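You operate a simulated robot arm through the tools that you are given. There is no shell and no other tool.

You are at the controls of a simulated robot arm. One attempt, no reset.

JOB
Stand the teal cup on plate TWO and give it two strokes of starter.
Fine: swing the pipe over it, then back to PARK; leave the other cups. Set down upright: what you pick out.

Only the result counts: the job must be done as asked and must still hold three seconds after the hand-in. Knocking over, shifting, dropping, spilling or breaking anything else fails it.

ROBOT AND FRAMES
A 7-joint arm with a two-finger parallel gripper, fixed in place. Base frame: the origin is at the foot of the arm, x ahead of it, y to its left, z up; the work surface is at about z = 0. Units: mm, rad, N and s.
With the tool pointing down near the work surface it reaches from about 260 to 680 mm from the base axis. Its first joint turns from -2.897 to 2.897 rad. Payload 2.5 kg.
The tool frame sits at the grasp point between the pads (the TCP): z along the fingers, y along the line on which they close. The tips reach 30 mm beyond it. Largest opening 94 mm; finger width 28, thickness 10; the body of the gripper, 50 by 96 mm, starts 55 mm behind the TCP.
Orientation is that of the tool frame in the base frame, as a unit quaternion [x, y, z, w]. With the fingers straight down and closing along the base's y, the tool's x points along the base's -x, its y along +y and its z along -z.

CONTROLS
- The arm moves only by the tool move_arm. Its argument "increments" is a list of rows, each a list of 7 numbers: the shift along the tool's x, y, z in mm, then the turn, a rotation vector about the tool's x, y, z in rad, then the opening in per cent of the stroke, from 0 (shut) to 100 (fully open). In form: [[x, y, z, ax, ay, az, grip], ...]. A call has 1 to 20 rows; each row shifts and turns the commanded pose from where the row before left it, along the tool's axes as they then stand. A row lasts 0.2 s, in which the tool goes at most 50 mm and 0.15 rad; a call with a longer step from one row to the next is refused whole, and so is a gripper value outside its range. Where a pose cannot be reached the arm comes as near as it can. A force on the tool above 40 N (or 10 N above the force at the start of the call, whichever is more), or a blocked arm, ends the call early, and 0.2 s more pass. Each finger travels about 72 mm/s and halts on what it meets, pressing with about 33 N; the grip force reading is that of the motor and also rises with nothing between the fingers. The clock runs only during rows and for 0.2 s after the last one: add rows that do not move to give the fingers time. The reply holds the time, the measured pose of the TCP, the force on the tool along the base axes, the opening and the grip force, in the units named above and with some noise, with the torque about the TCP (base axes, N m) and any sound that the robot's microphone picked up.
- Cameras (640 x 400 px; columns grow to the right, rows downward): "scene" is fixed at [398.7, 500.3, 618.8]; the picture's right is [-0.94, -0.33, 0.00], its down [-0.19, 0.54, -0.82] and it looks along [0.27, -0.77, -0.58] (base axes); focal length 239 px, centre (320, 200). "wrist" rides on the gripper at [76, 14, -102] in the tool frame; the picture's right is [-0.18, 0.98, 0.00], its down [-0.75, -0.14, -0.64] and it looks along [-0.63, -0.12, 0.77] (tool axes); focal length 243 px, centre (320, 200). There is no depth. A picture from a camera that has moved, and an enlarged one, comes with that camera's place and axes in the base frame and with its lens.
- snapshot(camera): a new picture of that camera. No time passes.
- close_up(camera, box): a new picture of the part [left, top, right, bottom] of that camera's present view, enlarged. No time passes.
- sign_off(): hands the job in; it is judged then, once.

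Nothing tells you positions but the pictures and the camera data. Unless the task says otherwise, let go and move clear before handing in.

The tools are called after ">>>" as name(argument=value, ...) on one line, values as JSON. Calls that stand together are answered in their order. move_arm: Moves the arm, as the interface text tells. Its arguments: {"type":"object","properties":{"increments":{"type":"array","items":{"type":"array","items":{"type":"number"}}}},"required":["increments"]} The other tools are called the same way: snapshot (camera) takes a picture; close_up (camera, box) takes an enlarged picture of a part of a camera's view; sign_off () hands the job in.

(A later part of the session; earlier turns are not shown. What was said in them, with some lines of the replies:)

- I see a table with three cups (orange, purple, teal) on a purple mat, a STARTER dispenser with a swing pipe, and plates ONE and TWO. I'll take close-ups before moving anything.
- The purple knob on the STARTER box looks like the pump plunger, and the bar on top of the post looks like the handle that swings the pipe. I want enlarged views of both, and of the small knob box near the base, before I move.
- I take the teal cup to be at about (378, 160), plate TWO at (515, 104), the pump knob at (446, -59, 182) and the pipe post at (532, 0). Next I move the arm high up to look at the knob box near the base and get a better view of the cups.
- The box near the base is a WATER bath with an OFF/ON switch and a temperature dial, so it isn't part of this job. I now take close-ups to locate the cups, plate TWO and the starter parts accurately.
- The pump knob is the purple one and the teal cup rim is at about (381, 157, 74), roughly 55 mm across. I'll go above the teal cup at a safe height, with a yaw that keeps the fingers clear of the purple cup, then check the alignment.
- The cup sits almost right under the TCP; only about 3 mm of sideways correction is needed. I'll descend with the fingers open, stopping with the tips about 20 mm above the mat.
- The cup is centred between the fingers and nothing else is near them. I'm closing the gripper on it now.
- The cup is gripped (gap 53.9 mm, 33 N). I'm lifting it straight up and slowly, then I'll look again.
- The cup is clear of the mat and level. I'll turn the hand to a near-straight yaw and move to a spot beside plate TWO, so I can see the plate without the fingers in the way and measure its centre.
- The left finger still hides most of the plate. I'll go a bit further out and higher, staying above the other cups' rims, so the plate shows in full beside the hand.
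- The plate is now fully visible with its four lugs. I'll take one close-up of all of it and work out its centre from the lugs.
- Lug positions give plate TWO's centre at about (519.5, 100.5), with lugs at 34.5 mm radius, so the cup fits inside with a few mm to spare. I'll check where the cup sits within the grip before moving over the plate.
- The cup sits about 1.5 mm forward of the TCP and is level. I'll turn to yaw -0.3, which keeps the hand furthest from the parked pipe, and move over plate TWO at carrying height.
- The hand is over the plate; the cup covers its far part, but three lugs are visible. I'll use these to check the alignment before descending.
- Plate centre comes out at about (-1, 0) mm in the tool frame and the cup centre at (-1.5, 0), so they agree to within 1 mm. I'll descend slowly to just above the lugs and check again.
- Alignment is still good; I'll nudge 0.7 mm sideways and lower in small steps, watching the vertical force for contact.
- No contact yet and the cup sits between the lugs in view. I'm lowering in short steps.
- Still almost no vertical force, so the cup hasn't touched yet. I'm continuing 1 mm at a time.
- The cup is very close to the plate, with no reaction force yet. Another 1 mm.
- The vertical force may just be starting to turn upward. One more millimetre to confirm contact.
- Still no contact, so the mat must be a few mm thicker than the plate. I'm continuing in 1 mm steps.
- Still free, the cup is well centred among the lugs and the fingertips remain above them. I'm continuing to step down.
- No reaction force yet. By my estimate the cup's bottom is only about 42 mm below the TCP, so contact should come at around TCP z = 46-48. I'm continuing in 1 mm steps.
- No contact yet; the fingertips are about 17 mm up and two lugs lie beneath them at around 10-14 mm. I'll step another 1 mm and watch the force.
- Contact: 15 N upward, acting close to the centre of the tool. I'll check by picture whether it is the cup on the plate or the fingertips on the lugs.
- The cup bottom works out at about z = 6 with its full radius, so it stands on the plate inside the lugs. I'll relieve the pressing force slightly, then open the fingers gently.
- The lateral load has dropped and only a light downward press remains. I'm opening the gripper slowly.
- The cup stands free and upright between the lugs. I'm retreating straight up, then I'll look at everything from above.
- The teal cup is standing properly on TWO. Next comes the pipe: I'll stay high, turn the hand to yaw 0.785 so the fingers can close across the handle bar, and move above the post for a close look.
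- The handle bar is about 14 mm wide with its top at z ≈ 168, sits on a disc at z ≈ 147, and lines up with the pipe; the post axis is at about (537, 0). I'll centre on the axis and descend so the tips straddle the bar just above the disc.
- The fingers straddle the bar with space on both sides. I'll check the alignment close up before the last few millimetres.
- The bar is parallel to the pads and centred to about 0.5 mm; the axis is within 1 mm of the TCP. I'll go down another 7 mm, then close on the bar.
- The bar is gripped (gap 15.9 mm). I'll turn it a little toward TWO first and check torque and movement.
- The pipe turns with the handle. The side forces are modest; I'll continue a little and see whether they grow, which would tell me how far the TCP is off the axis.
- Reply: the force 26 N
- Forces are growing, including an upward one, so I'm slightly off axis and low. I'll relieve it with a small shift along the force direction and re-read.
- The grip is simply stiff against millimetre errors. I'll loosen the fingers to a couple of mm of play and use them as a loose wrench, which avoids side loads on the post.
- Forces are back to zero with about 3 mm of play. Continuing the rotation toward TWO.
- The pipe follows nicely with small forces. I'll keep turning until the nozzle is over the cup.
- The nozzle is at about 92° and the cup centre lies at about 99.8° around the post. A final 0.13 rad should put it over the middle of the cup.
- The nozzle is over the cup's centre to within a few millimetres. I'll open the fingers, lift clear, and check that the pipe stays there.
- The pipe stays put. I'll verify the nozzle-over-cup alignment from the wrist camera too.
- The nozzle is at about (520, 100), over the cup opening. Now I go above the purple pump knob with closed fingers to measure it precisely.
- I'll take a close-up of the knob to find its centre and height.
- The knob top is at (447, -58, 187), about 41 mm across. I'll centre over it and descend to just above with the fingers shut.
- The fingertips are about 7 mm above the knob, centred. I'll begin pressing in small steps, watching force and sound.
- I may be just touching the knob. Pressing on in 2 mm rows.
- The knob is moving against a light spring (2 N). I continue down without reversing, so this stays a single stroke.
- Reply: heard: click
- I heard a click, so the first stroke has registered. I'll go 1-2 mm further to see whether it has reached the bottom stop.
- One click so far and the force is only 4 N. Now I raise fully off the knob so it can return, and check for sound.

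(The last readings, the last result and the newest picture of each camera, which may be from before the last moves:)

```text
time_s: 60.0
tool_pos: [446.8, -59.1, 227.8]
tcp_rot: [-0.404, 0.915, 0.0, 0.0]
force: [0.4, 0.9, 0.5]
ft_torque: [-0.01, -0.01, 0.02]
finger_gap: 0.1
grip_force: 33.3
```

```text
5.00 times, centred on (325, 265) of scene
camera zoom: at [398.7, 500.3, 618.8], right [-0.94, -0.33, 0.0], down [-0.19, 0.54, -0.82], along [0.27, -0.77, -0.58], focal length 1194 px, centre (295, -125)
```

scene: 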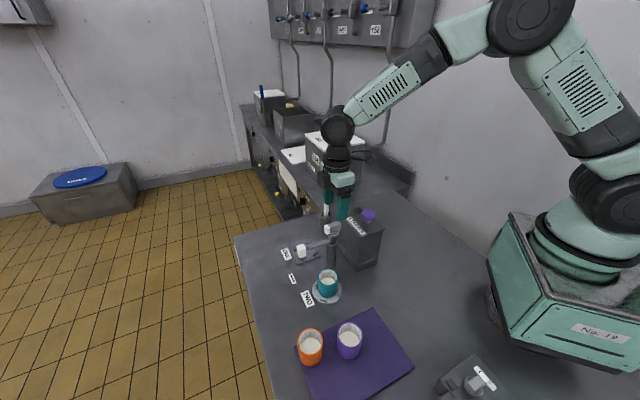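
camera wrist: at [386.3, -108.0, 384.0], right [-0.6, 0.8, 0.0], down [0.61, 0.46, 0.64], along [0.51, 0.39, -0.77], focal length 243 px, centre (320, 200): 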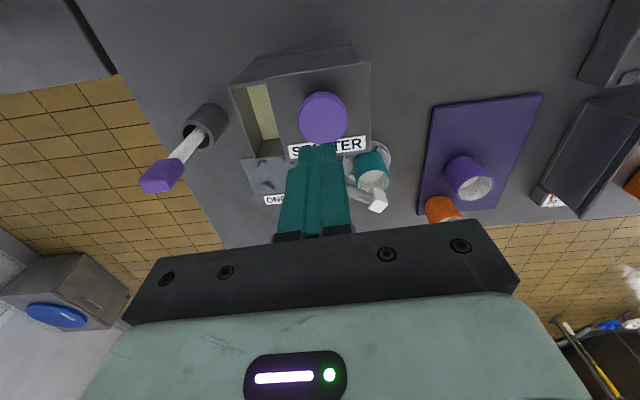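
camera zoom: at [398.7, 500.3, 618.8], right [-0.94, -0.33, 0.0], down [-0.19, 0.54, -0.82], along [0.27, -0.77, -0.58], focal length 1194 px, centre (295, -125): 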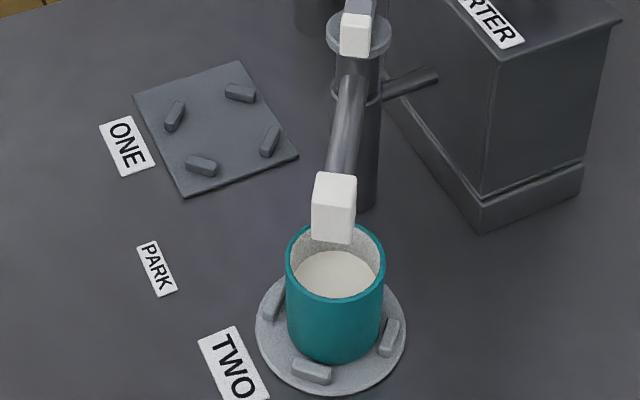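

The knob has returned fully. Second stroke: the same press depth, in one smooth movement.

>>> move_arm(increments=[[0, 0, 5, 0, 0, 0, 0], [0, 0, 5, 0, 0, 0, 0], [0, 0, 3, 0, 0, 0, 0], [0, 0, 3, 0, 0, 0, 0], [0, 0, 2.5, 0, 0, 0, 0], [0, 0, 2.5, 0, 0, 0, 0], [0, 0, 2, 0, 0, 0, 0], [0, 0, 0, 0, 0, 0, 0]])

```text
time_s: 61.8
tool_pos: [446.9, -58.4, 204.8]
tcp_rot: [-0.403, 0.915, -0.001, 0.0]
force: [-0.1, -1.9, 3.6]
ft_torque: [-0.04, 0.02, 0.0]
finger_gap: 0.0
grip_force: 33.3
heard: click
```

The second click was heard, so that is two strokes. I raise well clear of the knob and check that it returned.

>>> move_arm(increments=[[0, 0, -3, 0, 0, 0, 0], [0, 0, -5, 0, 0, 0, 0], [0, 0, -6, 0, 0, 0, 0], [0, 0, -8, 0, 0, 0, 0], [0, 0, -18, 0, 0, 0, 0], [0, 0, -20, 0, 0, 0, 0], [0, 0, -18, 0, 0, 0, 0], [0, 0, 0, 0, 0, 0, 0]])

>>> snapshot(camera="scene")

>>> close_up(camera="scene", box=[295, 195, 395, 305])

```text
time_s: 63.6
tool_pos: [446.7, -58.4, 282.8]
tcp_rot: [-0.403, 0.915, 0.0, 0.0]
force: [-0.1, 0.0, -0.5]
ft_torque: [-0.03, -0.03, 0.02]
finger_gap: 0.2
grip_force: 32.8
```

```text
taken
```

scene: 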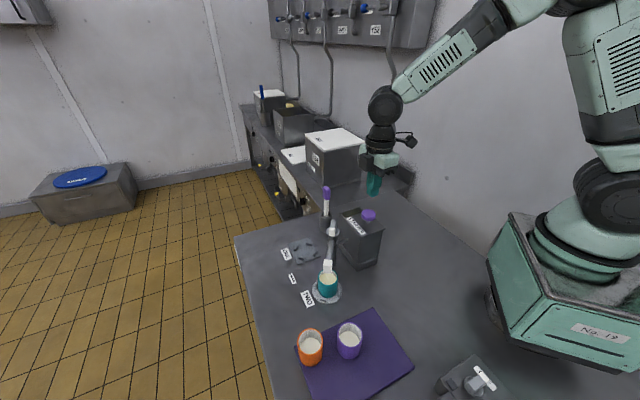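

```text
3.64 times, centred on (345, 250) of scene
camera zoom: at [398.7, 500.3, 618.8], right [-0.94, -0.33, 0.0], down [-0.19, 0.54, -0.82], along [0.27, -0.77, -0.58], focal length 869 px, centre (229, 18)
```

zoom: 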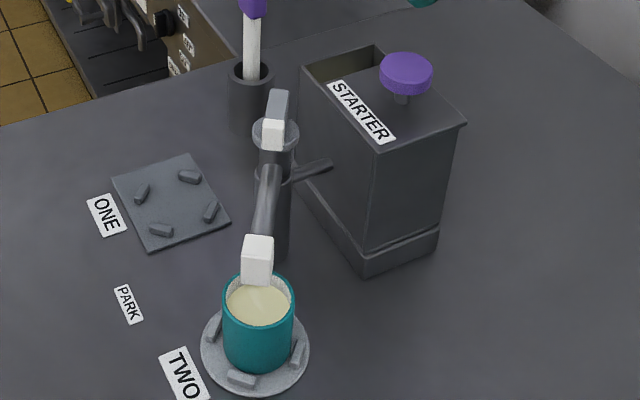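

The cup's contents now look fuller and yellowish. I'll compare with the earlier close-up and wait a little to see whether it is still changing.

>>> close_up(camera="scene", box=[295, 225, 355, 305])

>>> close_up(camera="wrist", box=[320, 120, 420, 220])

>>> close_up(camera="scene", box=[285, 305, 375, 375])

```text
5.00 times, centred on (325, 265) of scene
camera zoom: at [398.7, 500.3, 618.8], right [-0.94, -0.33, 0.0], down [-0.19, 0.54, -0.82], along [0.27, -0.77, -0.58], focal length 1194 px, centre (295, -125)
```

zoom: 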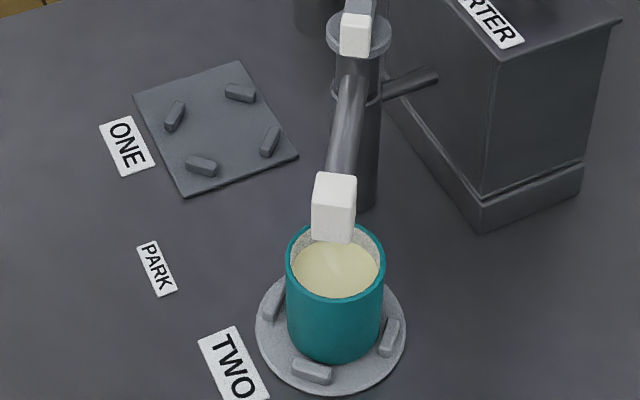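

```text
4.00 times, centred on (370, 170) of wrist
camera zoom: at [385.4, -104.4, 385.1], right [-0.6, 0.8, 0.0], down [0.61, 0.46, 0.64], along [0.51, 0.39, -0.77], focal length 970 px, centre (120, 320)
```

zoom: 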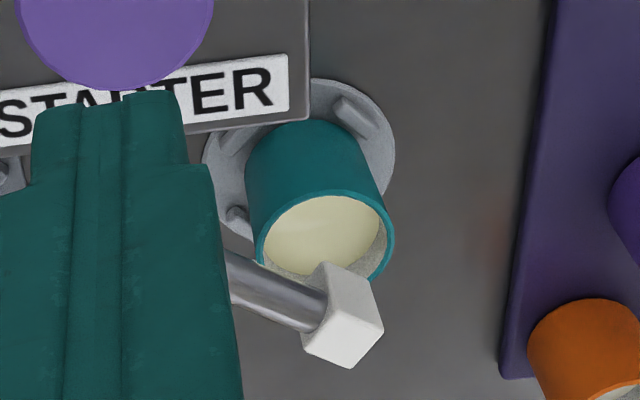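

```text
5.71 times, centred on (330, 340) of scene
camera zoom: at [398.7, 500.3, 618.8], right [-0.94, -0.33, 0.0], down [-0.19, 0.54, -0.82], along [0.27, -0.77, -0.58], focal length 1365 px, centre (263, -600)
```

zoom: 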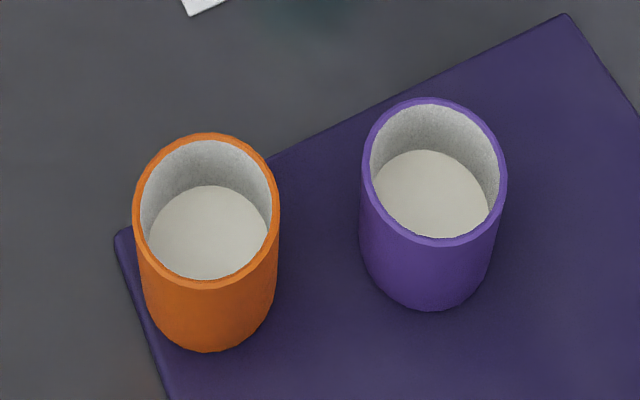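

The contents changed only after the second press, and a faint stream seems to be running. I'll wait a few seconds without moving to see whether the level keeps rising, so I can tell how many doses arrived.

>>> move_arm(increments=[[0, 0, 0, 0, 0, 0, 0], [0, 0, 0, 0, 0, 0, 0], [0, 0, 0, 0, 0, 0, 0], [0, 0, 0, 0, 0, 0, 0], [0, 0, 0, 0, 0, 0, 0]])

>>> close_up(camera="scene", box=[295, 225, 355, 305])

>>> close_up(camera="wrist", box=[320, 120, 420, 220])

```text
time_s: 64.8
tool_pos: [447.2, -59.0, 283.2]
tcp_rot: [-0.404, 0.915, 0.0, -0.001]
force: [-0.2, -0.1, 0.9]
ft_torque: [0.01, -0.01, 0.0]
finger_gap: 0.0
grip_force: 32.8
```

```text
5.00 times, centred on (325, 265) of scene
camera zoom: at [398.7, 500.3, 618.8], right [-0.94, -0.33, 0.0], down [-0.19, 0.54, -0.82], along [0.27, -0.77, -0.58], focal length 1194 px, centre (295, -125)
```

zoom: 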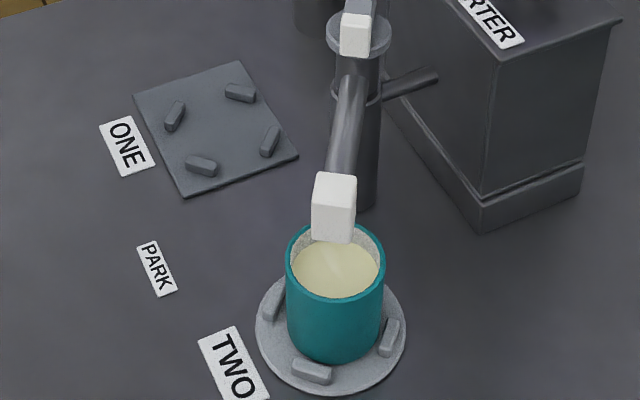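

```text
4.00 times, centred on (370, 170) of wrist
camera zoom: at [385.4, -104.4, 384.8], right [-0.6, 0.8, 0.0], down [0.61, 0.46, 0.64], along [0.51, 0.39, -0.77], focal length 970 px, centre (120, 320)
```

zoom: 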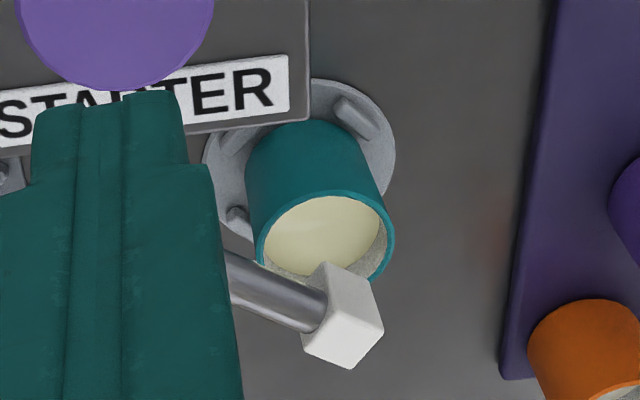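

The level is the same 1.2 s later. If delivery lags the click by some seconds, the second dose may still be on its way, so I'll wait longer and compare again.

>>> move_arm(increments=[[0, 0, 0, 0, 0, 0, 0], [0, 0, 0, 0, 0, 0, 0], [0, 0, 0, 0, 0, 0, 0], [0, 0, 0, 0, 0, 0, 0], [0, 0, 0, 0, 0, 0, 0], [0, 0, 0, 0, 0, 0, 0], [0, 0, 0, 0, 0, 0, 0], [0, 0, 0, 0, 0, 0, 0], [0, 0, 0, 0, 0, 0, 0], [0, 0, 0, 0, 0, 0, 0], [0, 0, 0, 0, 0, 0, 0], [0, 0, 0, 0, 0, 0, 0], [0, 0, 0, 0, 0, 0, 0], [0, 0, 0, 0, 0, 0, 0], [0, 0, 0, 0, 0, 0, 0], [0, 0, 0, 0, 0, 0, 0], [0, 0, 0, 0, 0, 0, 0], [0, 0, 0, 0, 0, 0, 0]])

>>> close_up(camera="scene", box=[295, 225, 355, 305])

>>> close_up(camera="wrist", box=[320, 120, 420, 220])

>>> close_up(camera="scene", box=[312, 255, 342, 295])

```text
time_s: 68.6
tool_pos: [446.2, -57.9, 282.9]
tcp_rot: [-0.404, 0.915, 0.0, 0.0]
force: [0.0, -0.1, 0.3]
ft_torque: [0.0, 0.03, -0.02]
finger_gap: 0.0
grip_force: 33.3
```

```text
5.00 times, centred on (325, 265) of scene
camera zoom: at [398.7, 500.3, 618.8], right [-0.94, -0.33, 0.0], down [-0.19, 0.54, -0.82], along [0.27, -0.77, -0.58], focal length 1194 px, centre (295, -125)
```

zoom: 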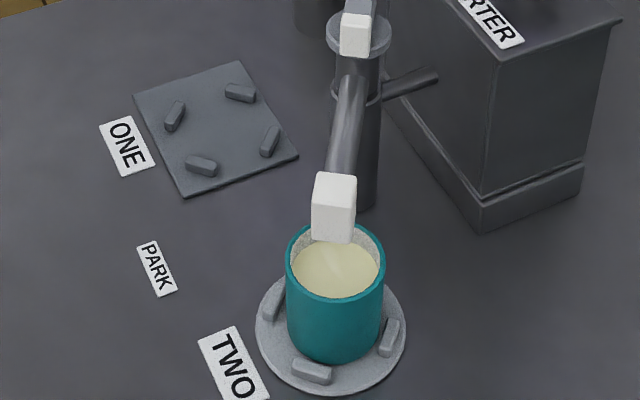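

```text
4.00 times, centred on (370, 170) of wrist
camera zoom: at [385.4, -104.4, 384.8], right [-0.6, 0.8, 0.0], down [0.61, 0.46, 0.64], along [0.51, 0.39, -0.77], focal length 970 px, centre (120, 320)
```

zoom: 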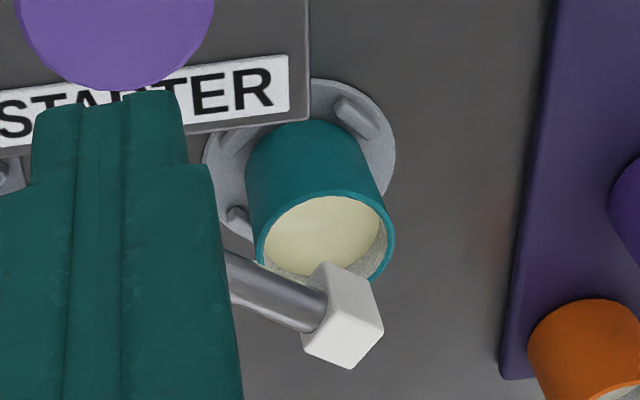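

```text
10.00 times, centred on (327, 275) of scene
camera zoom: at [398.7, 500.3, 618.8], right [-0.94, -0.33, 0.0], down [-0.19, 0.54, -0.82], along [0.27, -0.77, -0.58], focal length 2389 px, centre (250, -550)
```

zoom: 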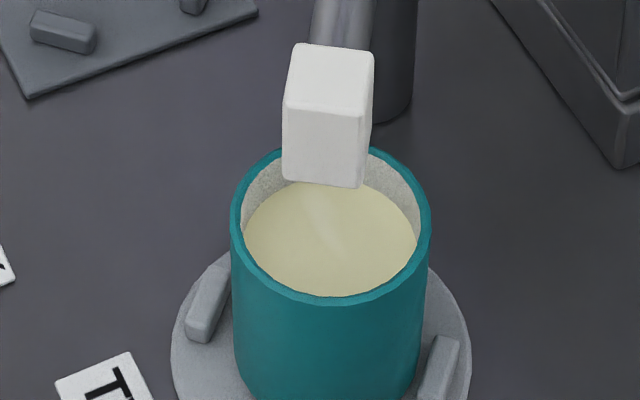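

The level hasn't changed between 63.6 s and 68.6 s, and there was no visible change after the first click, so it isn't clear that both strokes delivered. I'll compare the starter reservoir with the earlier pictures for evidence.

>>> close_up(camera="scene", box=[340, 195, 400, 245])

>>> close_up(camera="wrist", box=[270, 70, 380, 160])

>>> close_up(camera="wrist", box=[210, 60, 340, 170])

>>> close_up(camera="scene", box=[340, 195, 375, 225])

```text
8.00 times, centred on (370, 220) of scene
camera zoom: at [398.7, 500.3, 618.8], right [-0.94, -0.33, 0.0], down [-0.19, 0.54, -0.82], along [0.27, -0.77, -0.58], focal length 1911 px, centre (-80, 40)
```

zoom: 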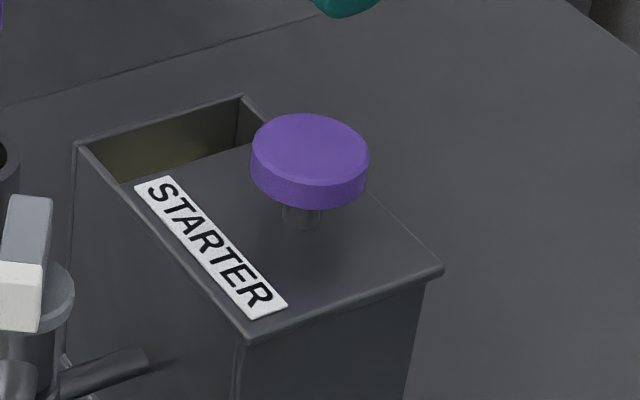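

```text
4.44 times, centred on (325, 115) of wrist
camera zoom: at [385.4, -104.4, 384.8], right [-0.6, 0.8, 0.0], down [0.61, 0.46, 0.64], along [0.51, 0.39, -0.77], focal length 1078 px, centre (298, 578)
```

zoom: 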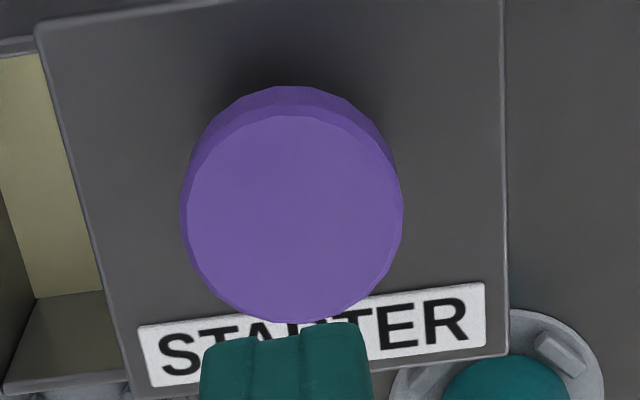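

```text
3.64 times, centred on (275, 115) of wrist
camera zoom: at [385.4, -104.4, 384.8], right [-0.6, 0.8, 0.0], down [0.61, 0.46, 0.64], along [0.51, 0.39, -0.77], focal length 882 px, centre (484, 509)
```

zoom: 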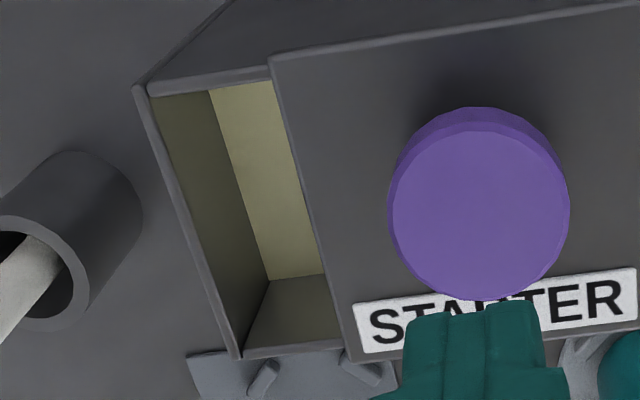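

```text
13.33 times, centred on (358, 210) of scene
camera zoom: at [398.7, 500.3, 618.8], right [-0.94, -0.33, 0.0], down [-0.19, 0.54, -0.82], along [0.27, -0.77, -0.58], focal length 3185 px, centre (-180, 67)
```

zoom: 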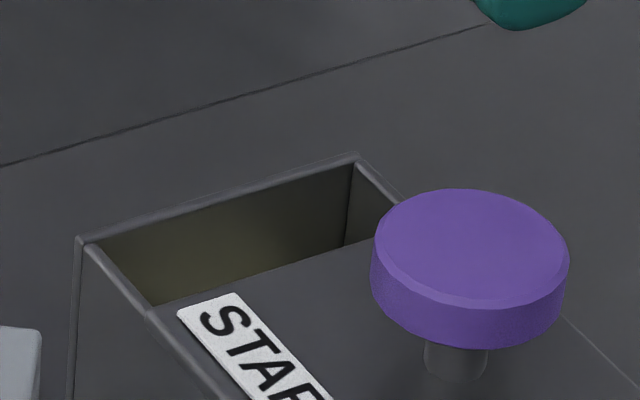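

Comparing with the earlier close-ups, the visible back wall inside the cup shrank in two steps: first after click one, then again with the yellow tint after click two. So both strokes were delivered and I won't press again. Next I go back above the pipe handle to return it to PARK.

>>> move_arm(increments=[[0, 0, 0, 0, 0, -0.15, 20], [0, 0, 0, 0, 0, -0.15, 40], [0, 0, 0, 0, 0, -0.15, 50], [0, 0, 0, 0, 0, -0.15, 50], [0, 0, 0, 0, 0, -0.15, 50], [0, 0, 0, 0, 0, -0.15, 50], [-5, -11, 0, 0, 0, 0, 50], [-11, -26, 0, 0, 0, 0, 50], [-11, -26, 0, 0, 0, 0, 50], [-11, -25, 0, 0, 0, 0, 50], [-5.4, -11.2, 0, 0, 0, 0, 50], [0, 0, 0, 0, 0, 0, 50], [0, 0, 0, 0, 0, 0, 50]])

>>> close_up(camera="wrist", box=[280, 60, 380, 200])

>>> snapshot(camera="wrist")

```text
time_s: 71.4
tool_pos: [538.5, 1.0, 282.2]
tcp_rot: [0.761, -0.649, 0.0, 0.0]
force: [0.0, -0.8, -0.4]
ft_torque: [-0.03, -0.03, 0.01]
finger_gap: 46.7
grip_force: 0.0
```

```text
2.86 times, centred on (330, 130) of wrist
camera zoom: at [537.5, -75.7, 384.4], right [-1.0, 0.03, 0.0], down [0.02, 0.77, 0.64], along [0.02, 0.64, -0.77], focal length 693 px, centre (291, 400)
```

zoom: 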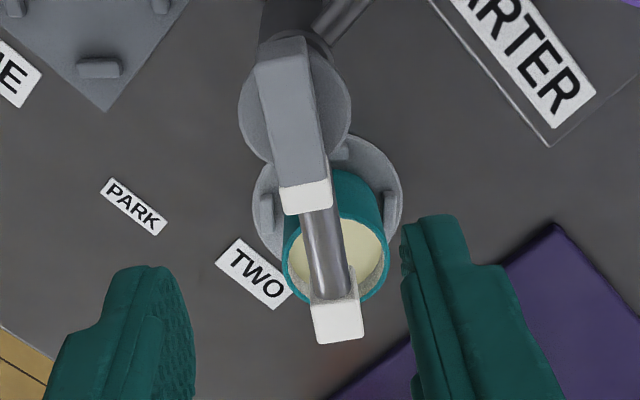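

```text
taken
camera wrist: at [537.5, -75.7, 384.4], right [-1.0, 0.03, 0.0], down [0.02, 0.77, 0.64], along [0.02, 0.64, -0.77], focal length 243 px, centre (320, 200)
```

wrist: 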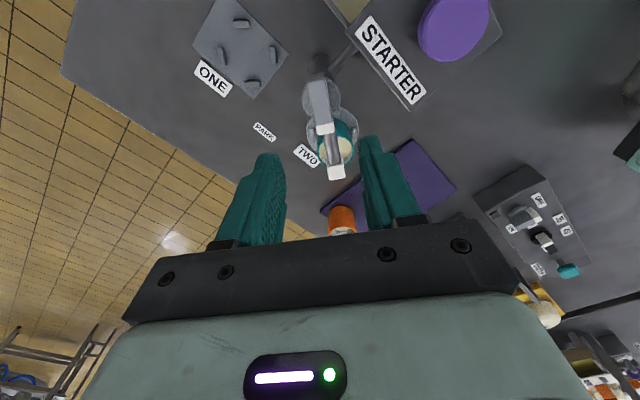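

The pipe is still over the cup and the bar is nearly aligned with the pads (about 1 mm sideways). I'll correct that and descend around the bar again.

>>> move_arm(increments=[[0.8, 1.1, 0, 0, 0, 0, 58], [0, 0, 12, 0, 0, 0, 58], [0, 0, 20, 0, 0, 0, 58], [0, 0, 20, 0, 0, 0, 58], [0, 0, 18, 0, 0, 0, 58], [0, 0, 14, 0, 0, 0, 58], [0, 0, 9, 0, 0, 0, 58], [0, 0, 5, 0, 0, 0, 58], [0, 0, 0, 0, 0, 0, 58]])

>>> close_up(camera="wrist", box=[230, 80, 410, 250])

>>> close_up(camera="scene", box=[295, 195, 375, 295])

```text
time_s: 73.4
tool_pos: [537.7, -1.1, 186.7]
tcp_rot: [0.762, -0.648, -0.001, -0.001]
force: [-0.1, -0.1, -0.9]
ft_torque: [-0.01, 0.0, 0.0]
finger_gap: 54.5
grip_force: 0.2
```

```text
2.35 times, centred on (320, 165) of wrist
camera zoom: at [536.1, -77.4, 287.4], right [-1.0, 0.03, 0.0], down [0.02, 0.77, 0.64], along [0.02, 0.64, -0.77], focal length 571 px, centre (320, 282)
```

zoom: 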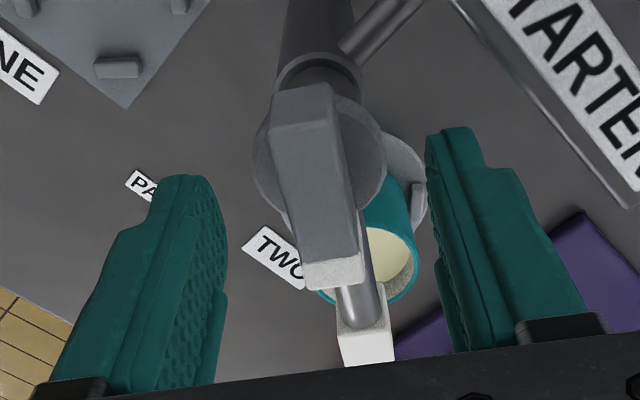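

```text
4.00 times, centred on (335, 245) of scene
camera zoom: at [398.7, 500.3, 618.8], right [-0.94, -0.33, 0.0], down [-0.19, 0.54, -0.82], along [0.27, -0.77, -0.58], focal length 956 px, centre (260, 20)
```

zoom: 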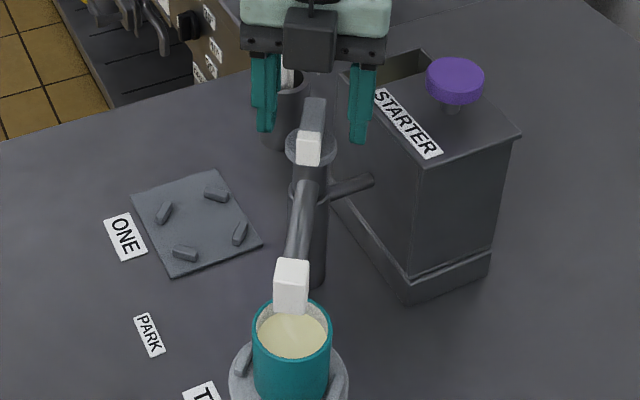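

The bar is centred and parallel. I'll lower the last few millimetres and close to a loose 3 mm play.

>>> move_arm(increments=[[0, 0, 3.5, 0, 0, 0, 50], [0, 0, 0, 0, 0, 0, 35], [0, 0, 0, 0, 0, 0, 24], [0, 0, 0, 0, 0, 0, 20], [0, 0, 0, 0, 0, 0, 20]])

```text
time_s: 74.6
tool_pos: [536.6, -1.2, 183.1]
tcp_rot: [0.761, -0.648, 0.0, 0.0]
force: [0.0, 0.0, -0.5]
ft_torque: [0.01, 0.0, 0.01]
finger_gap: 19.0
grip_force: 0.1
```

No forces and a 19 mm gap around the 16 mm bar. Now I turn back toward PARK.

>>> move_arm(increments=[[0, 0, 0, 0, 0, 0.05, 20], [0, 0, 0, 0, 0, 0.075, 20], [0, 0, 0, 0, 0, 0.075, 20], [0, 0, 0, 0, 0, 0.075, 20], [0, 0, 0, 0, 0, 0.075, 20], [0, 0, 0, 0, 0, 0.075, 20], [0, 0, 0, 0, 0, 0.075, 20], [0, 0, 0, 0, 0, 0, 20]])

>>> close_up(camera="scene", box=[280, 200, 370, 300])

```text
time_s: 76.4
tool_pos: [537.6, -0.7, 182.6]
tcp_rot: [-0.577, 0.817, -0.001, -0.001]
force: [0.6, -1.8, 0.1]
ft_torque: [-0.02, -0.03, 0.02]
finger_gap: 19.9
grip_force: 1.2
```

```text
4.00 times, centred on (325, 250) of scene
camera zoom: at [398.7, 500.3, 618.8], right [-0.94, -0.33, 0.0], down [-0.19, 0.54, -0.82], along [0.27, -0.77, -0.58], focal length 956 px, centre (300, 0)
```

zoom: 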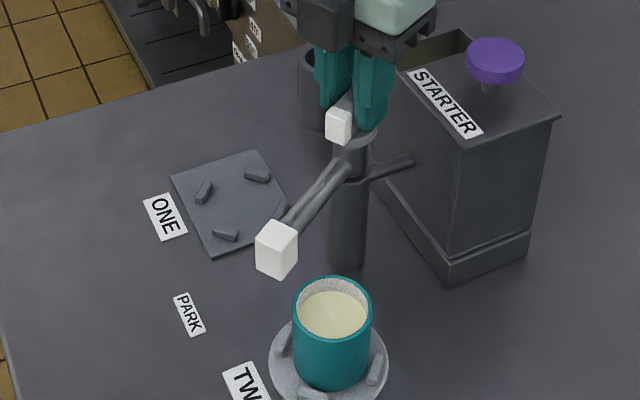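

The pipe is swinging back cleanly and the cup is untouched. Continuing to PARK.

>>> move_arm(increments=[[0, 0, 0, 0, 0, 0.06, 20], [0, 0, 0, 0, 0, 0.075, 20], [0, 0, 0, 0, 0, 0.075, 20], [0, 0, 0, 0, 0, 0.075, 20], [0, 0, 0, 0, 0, 0.075, 20], [0, 0, 0, 0, 0, 0.06, 20], [0, 0, 0, 0, 0, 0.035, 20], [0, 0, 0, 0, 0, 0, 20]])

>>> close_up(camera="scene", box=[260, 180, 400, 320])

>>> close_up(camera="wrist", box=[230, 80, 410, 250])

```text
time_s: 78.2
tool_pos: [537.5, -1.4, 183.2]
tcp_rot: [-0.378, 0.926, 0.0, 0.0]
force: [-0.3, 0.3, 0.2]
ft_torque: [-0.01, 0.02, -0.02]
finger_gap: 19.1
grip_force: 0.4
```

```text
2.86 times, centred on (330, 250) of scene
camera zoom: at [398.7, 500.3, 618.8], right [-0.94, -0.33, 0.0], down [-0.19, 0.54, -0.82], along [0.27, -0.77, -0.58], focal length 683 px, centre (291, 57)
```

zoom: 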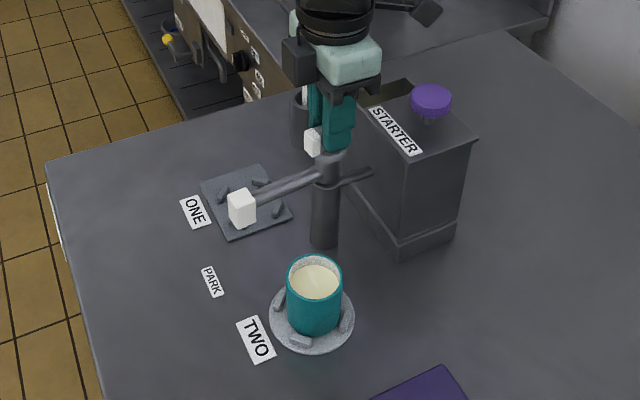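

```text
2.35 times, centred on (320, 165) of wrist
camera zoom: at [473.0, -43.6, 284.2], right [-0.56, 0.83, 0.0], down [0.64, 0.43, 0.64], along [0.53, 0.36, -0.77], focal length 571 px, centre (320, 282)
```

zoom: 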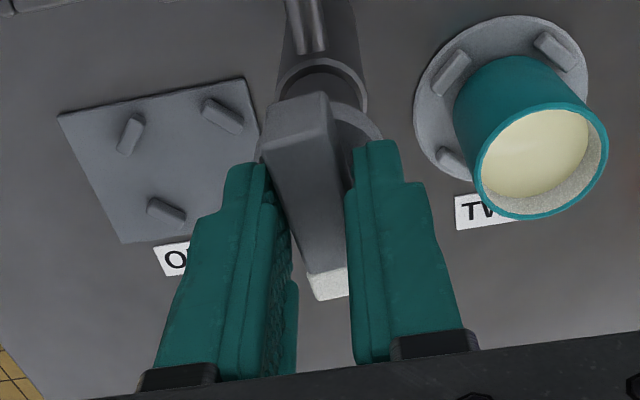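

The nozzle is within a few degrees of its original spot; the bar is slightly skewed in the loose fingers. Closing the pads will square it to the original angle.

>>> move_arm(increments=[[0, 0, 0, 0, 0, 0, 17], [0, 0, 0, 0, 0, 0, 12], [0, 0, 0, 0, 0, 0, 8], [0, 0, 0, 0, 0, 0, 5], [0, 0, 0, 0, 0, 0, 5]])

>>> close_up(camera="scene", box=[260, 180, 400, 320])

>>> close_up(camera="scene", box=[280, 230, 340, 290])

```text
time_s: 79.4
tool_pos: [536.7, -0.4, 181.1]
tcp_rot: [-0.378, 0.926, 0.001, -0.001]
force: [-1.8, 1.0, 1.3]
ft_torque: [0.02, 0.06, 0.01]
finger_gap: 16.0
grip_force: 45.2
```

```text
2.86 times, centred on (330, 250) of scene
camera zoom: at [398.7, 500.3, 618.8], right [-0.94, -0.33, 0.0], down [-0.19, 0.54, -0.82], along [0.27, -0.77, -0.58], focal length 683 px, centre (291, 57)
```

zoom: 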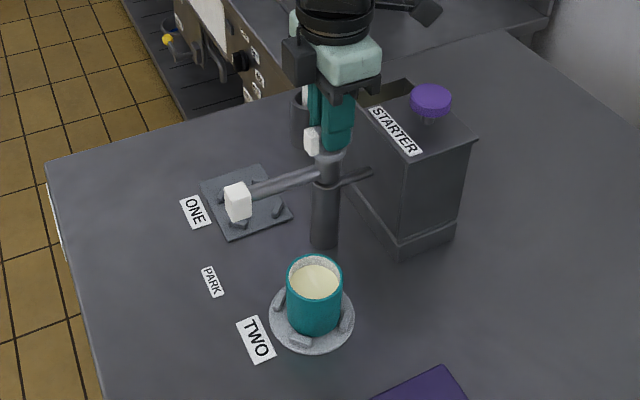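

```text
6.67 times, centred on (310, 260) of scene
camera zoom: at [398.7, 500.3, 618.8], right [-0.94, -0.33, 0.0], down [-0.19, 0.54, -0.82], along [0.27, -0.77, -0.58], focal length 1593 px, centre (387, -200)
```

zoom: 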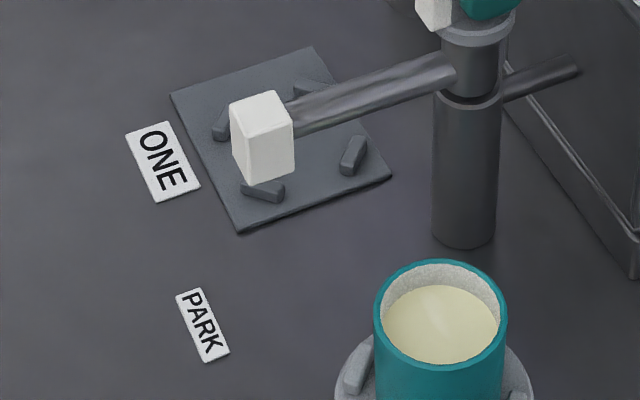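

The nozzle is back at exactly its starting pixel (238, 203), so it is at PARK. I'll open, lift straight up, and check everything.

>>> move_arm(increments=[[0, 0, 0, 0, 0, 0, 20], [0, 0, 0, 0, 0, 0, 35], [0, 0, 0, 0, 0, 0, 50], [0, 0, 0, 0, 0, 0, 55], [0, 0, -8, 0, 0, 0, 55], [0, 0, -20, 0, 0, 0, 55], [0, 0, -30, 0, 0, 0, 55], [0, 0, -40, 0, 0, 0, 55], [0, 0, -40, 0, 0, 0, 55], [0, 0, -15, 0, 0, 0, 55], [0, 0, 0, 0, 0, 0, 55]])

>>> close_up(camera="scene", box=[260, 180, 400, 320])

>>> snapshot(camera="wrist")

>>> close_up(camera="scene", box=[280, 270, 440, 400])

```text
time_s: 81.8
tool_pos: [537.0, -1.3, 335.9]
tcp_rot: [-0.378, 0.926, 0.0, -0.001]
force: [0.5, -0.7, 0.1]
ft_torque: [-0.03, 0.0, 0.01]
finger_gap: 51.6
grip_force: 0.2
```

```text
2.86 times, centred on (330, 250) of scene
camera zoom: at [398.7, 500.3, 618.8], right [-0.94, -0.33, 0.0], down [-0.19, 0.54, -0.82], along [0.27, -0.77, -0.58], focal length 683 px, centre (291, 57)
```

zoom: 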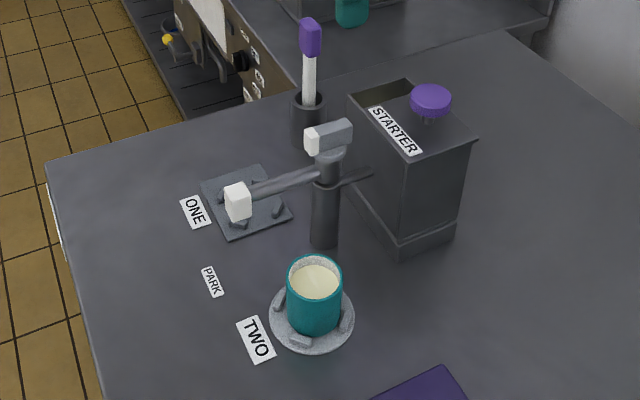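

```text
taken
camera wrist: at [474.2, -44.4, 438.1], right [-0.56, 0.83, 0.0], down [0.64, 0.43, 0.64], along [0.53, 0.36, -0.77], focal length 243 px, centre (320, 200)
```

wrist: 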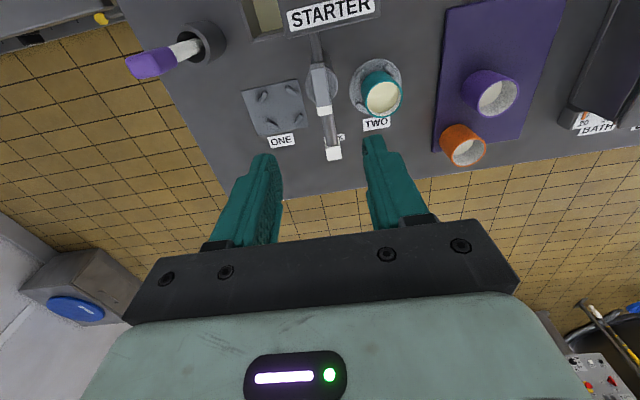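

```text
3.08 times, centred on (360, 335) of scene
camera zoom: at [398.7, 500.3, 618.8], right [-0.94, -0.33, 0.0], down [-0.19, 0.54, -0.82], along [0.27, -0.77, -0.58], focal length 735 px, centre (197, -215)
```

zoom: 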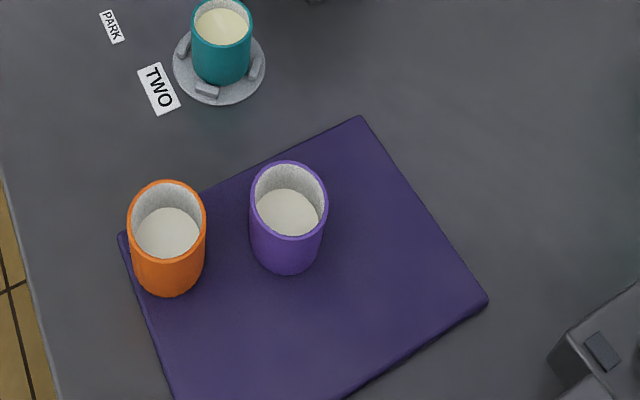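

The pipe is parked where it started, the cup stands upright on TWO with its tinted contents, and the other cups haven't moved. As a last check on the dose count, I'll repeat two earlier crops and compare fill levels.

>>> close_up(camera="scene", box=[270, 190, 400, 320])

>>> close_up(camera="scene", box=[295, 225, 355, 305])

```text
3.08 times, centred on (335, 255) of scene
camera zoom: at [398.7, 500.3, 618.8], right [-0.94, -0.33, 0.0], down [-0.19, 0.54, -0.82], along [0.27, -0.77, -0.58], focal length 735 px, centre (274, 31)
```

zoom: 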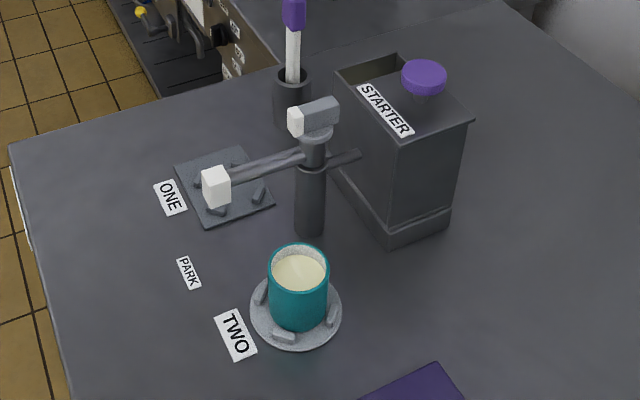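

```text
5.00 times, centred on (325, 265) of scene
camera zoom: at [398.7, 500.3, 618.8], right [-0.94, -0.33, 0.0], down [-0.19, 0.54, -0.82], along [0.27, -0.77, -0.58], focal length 1194 px, centre (295, -125)
```

zoom: 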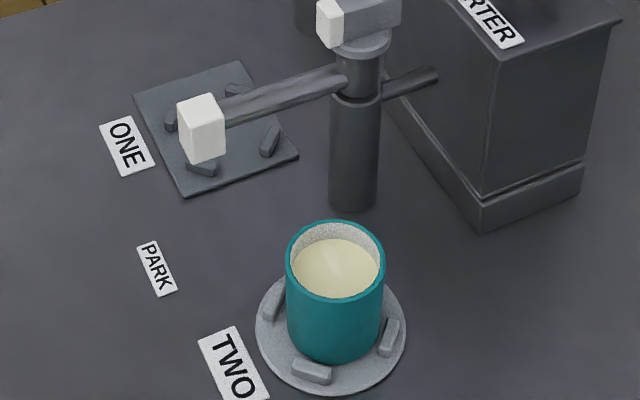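

Fill height, read as the image row of the liquid's back edge, went from about 277 before pressing to 275 after the first click and 273 after the second. Those are two equal steps, so two doses are in the cup. It stands upright on TWO, the pipe is at PARK, the other cups haven't moved and the arm is clear, so I'm handing in.

>>> sign_off()

```text
The job is handed in.
```

The teal cup is standing upright on plate TWO with two strokes of starter in it, and the job is handed in. The pipe is back at PARK and the arm was clear when I handed in.

- **Strokes:** I pressed the pump knob twice and heard one click each time. The fill level rose in two roughly equal steps. The yellow tint only showed after the second press, so I relied on the clicks and the level to count the doses.
- **Pipe:** I swung it over the cup by its handle. Afterwards I turned it back until the nozzle sat exactly where it had been at the start.
- **Other cups:** the orange and purple cups show no movement in the final pictures, and I saw no spills.
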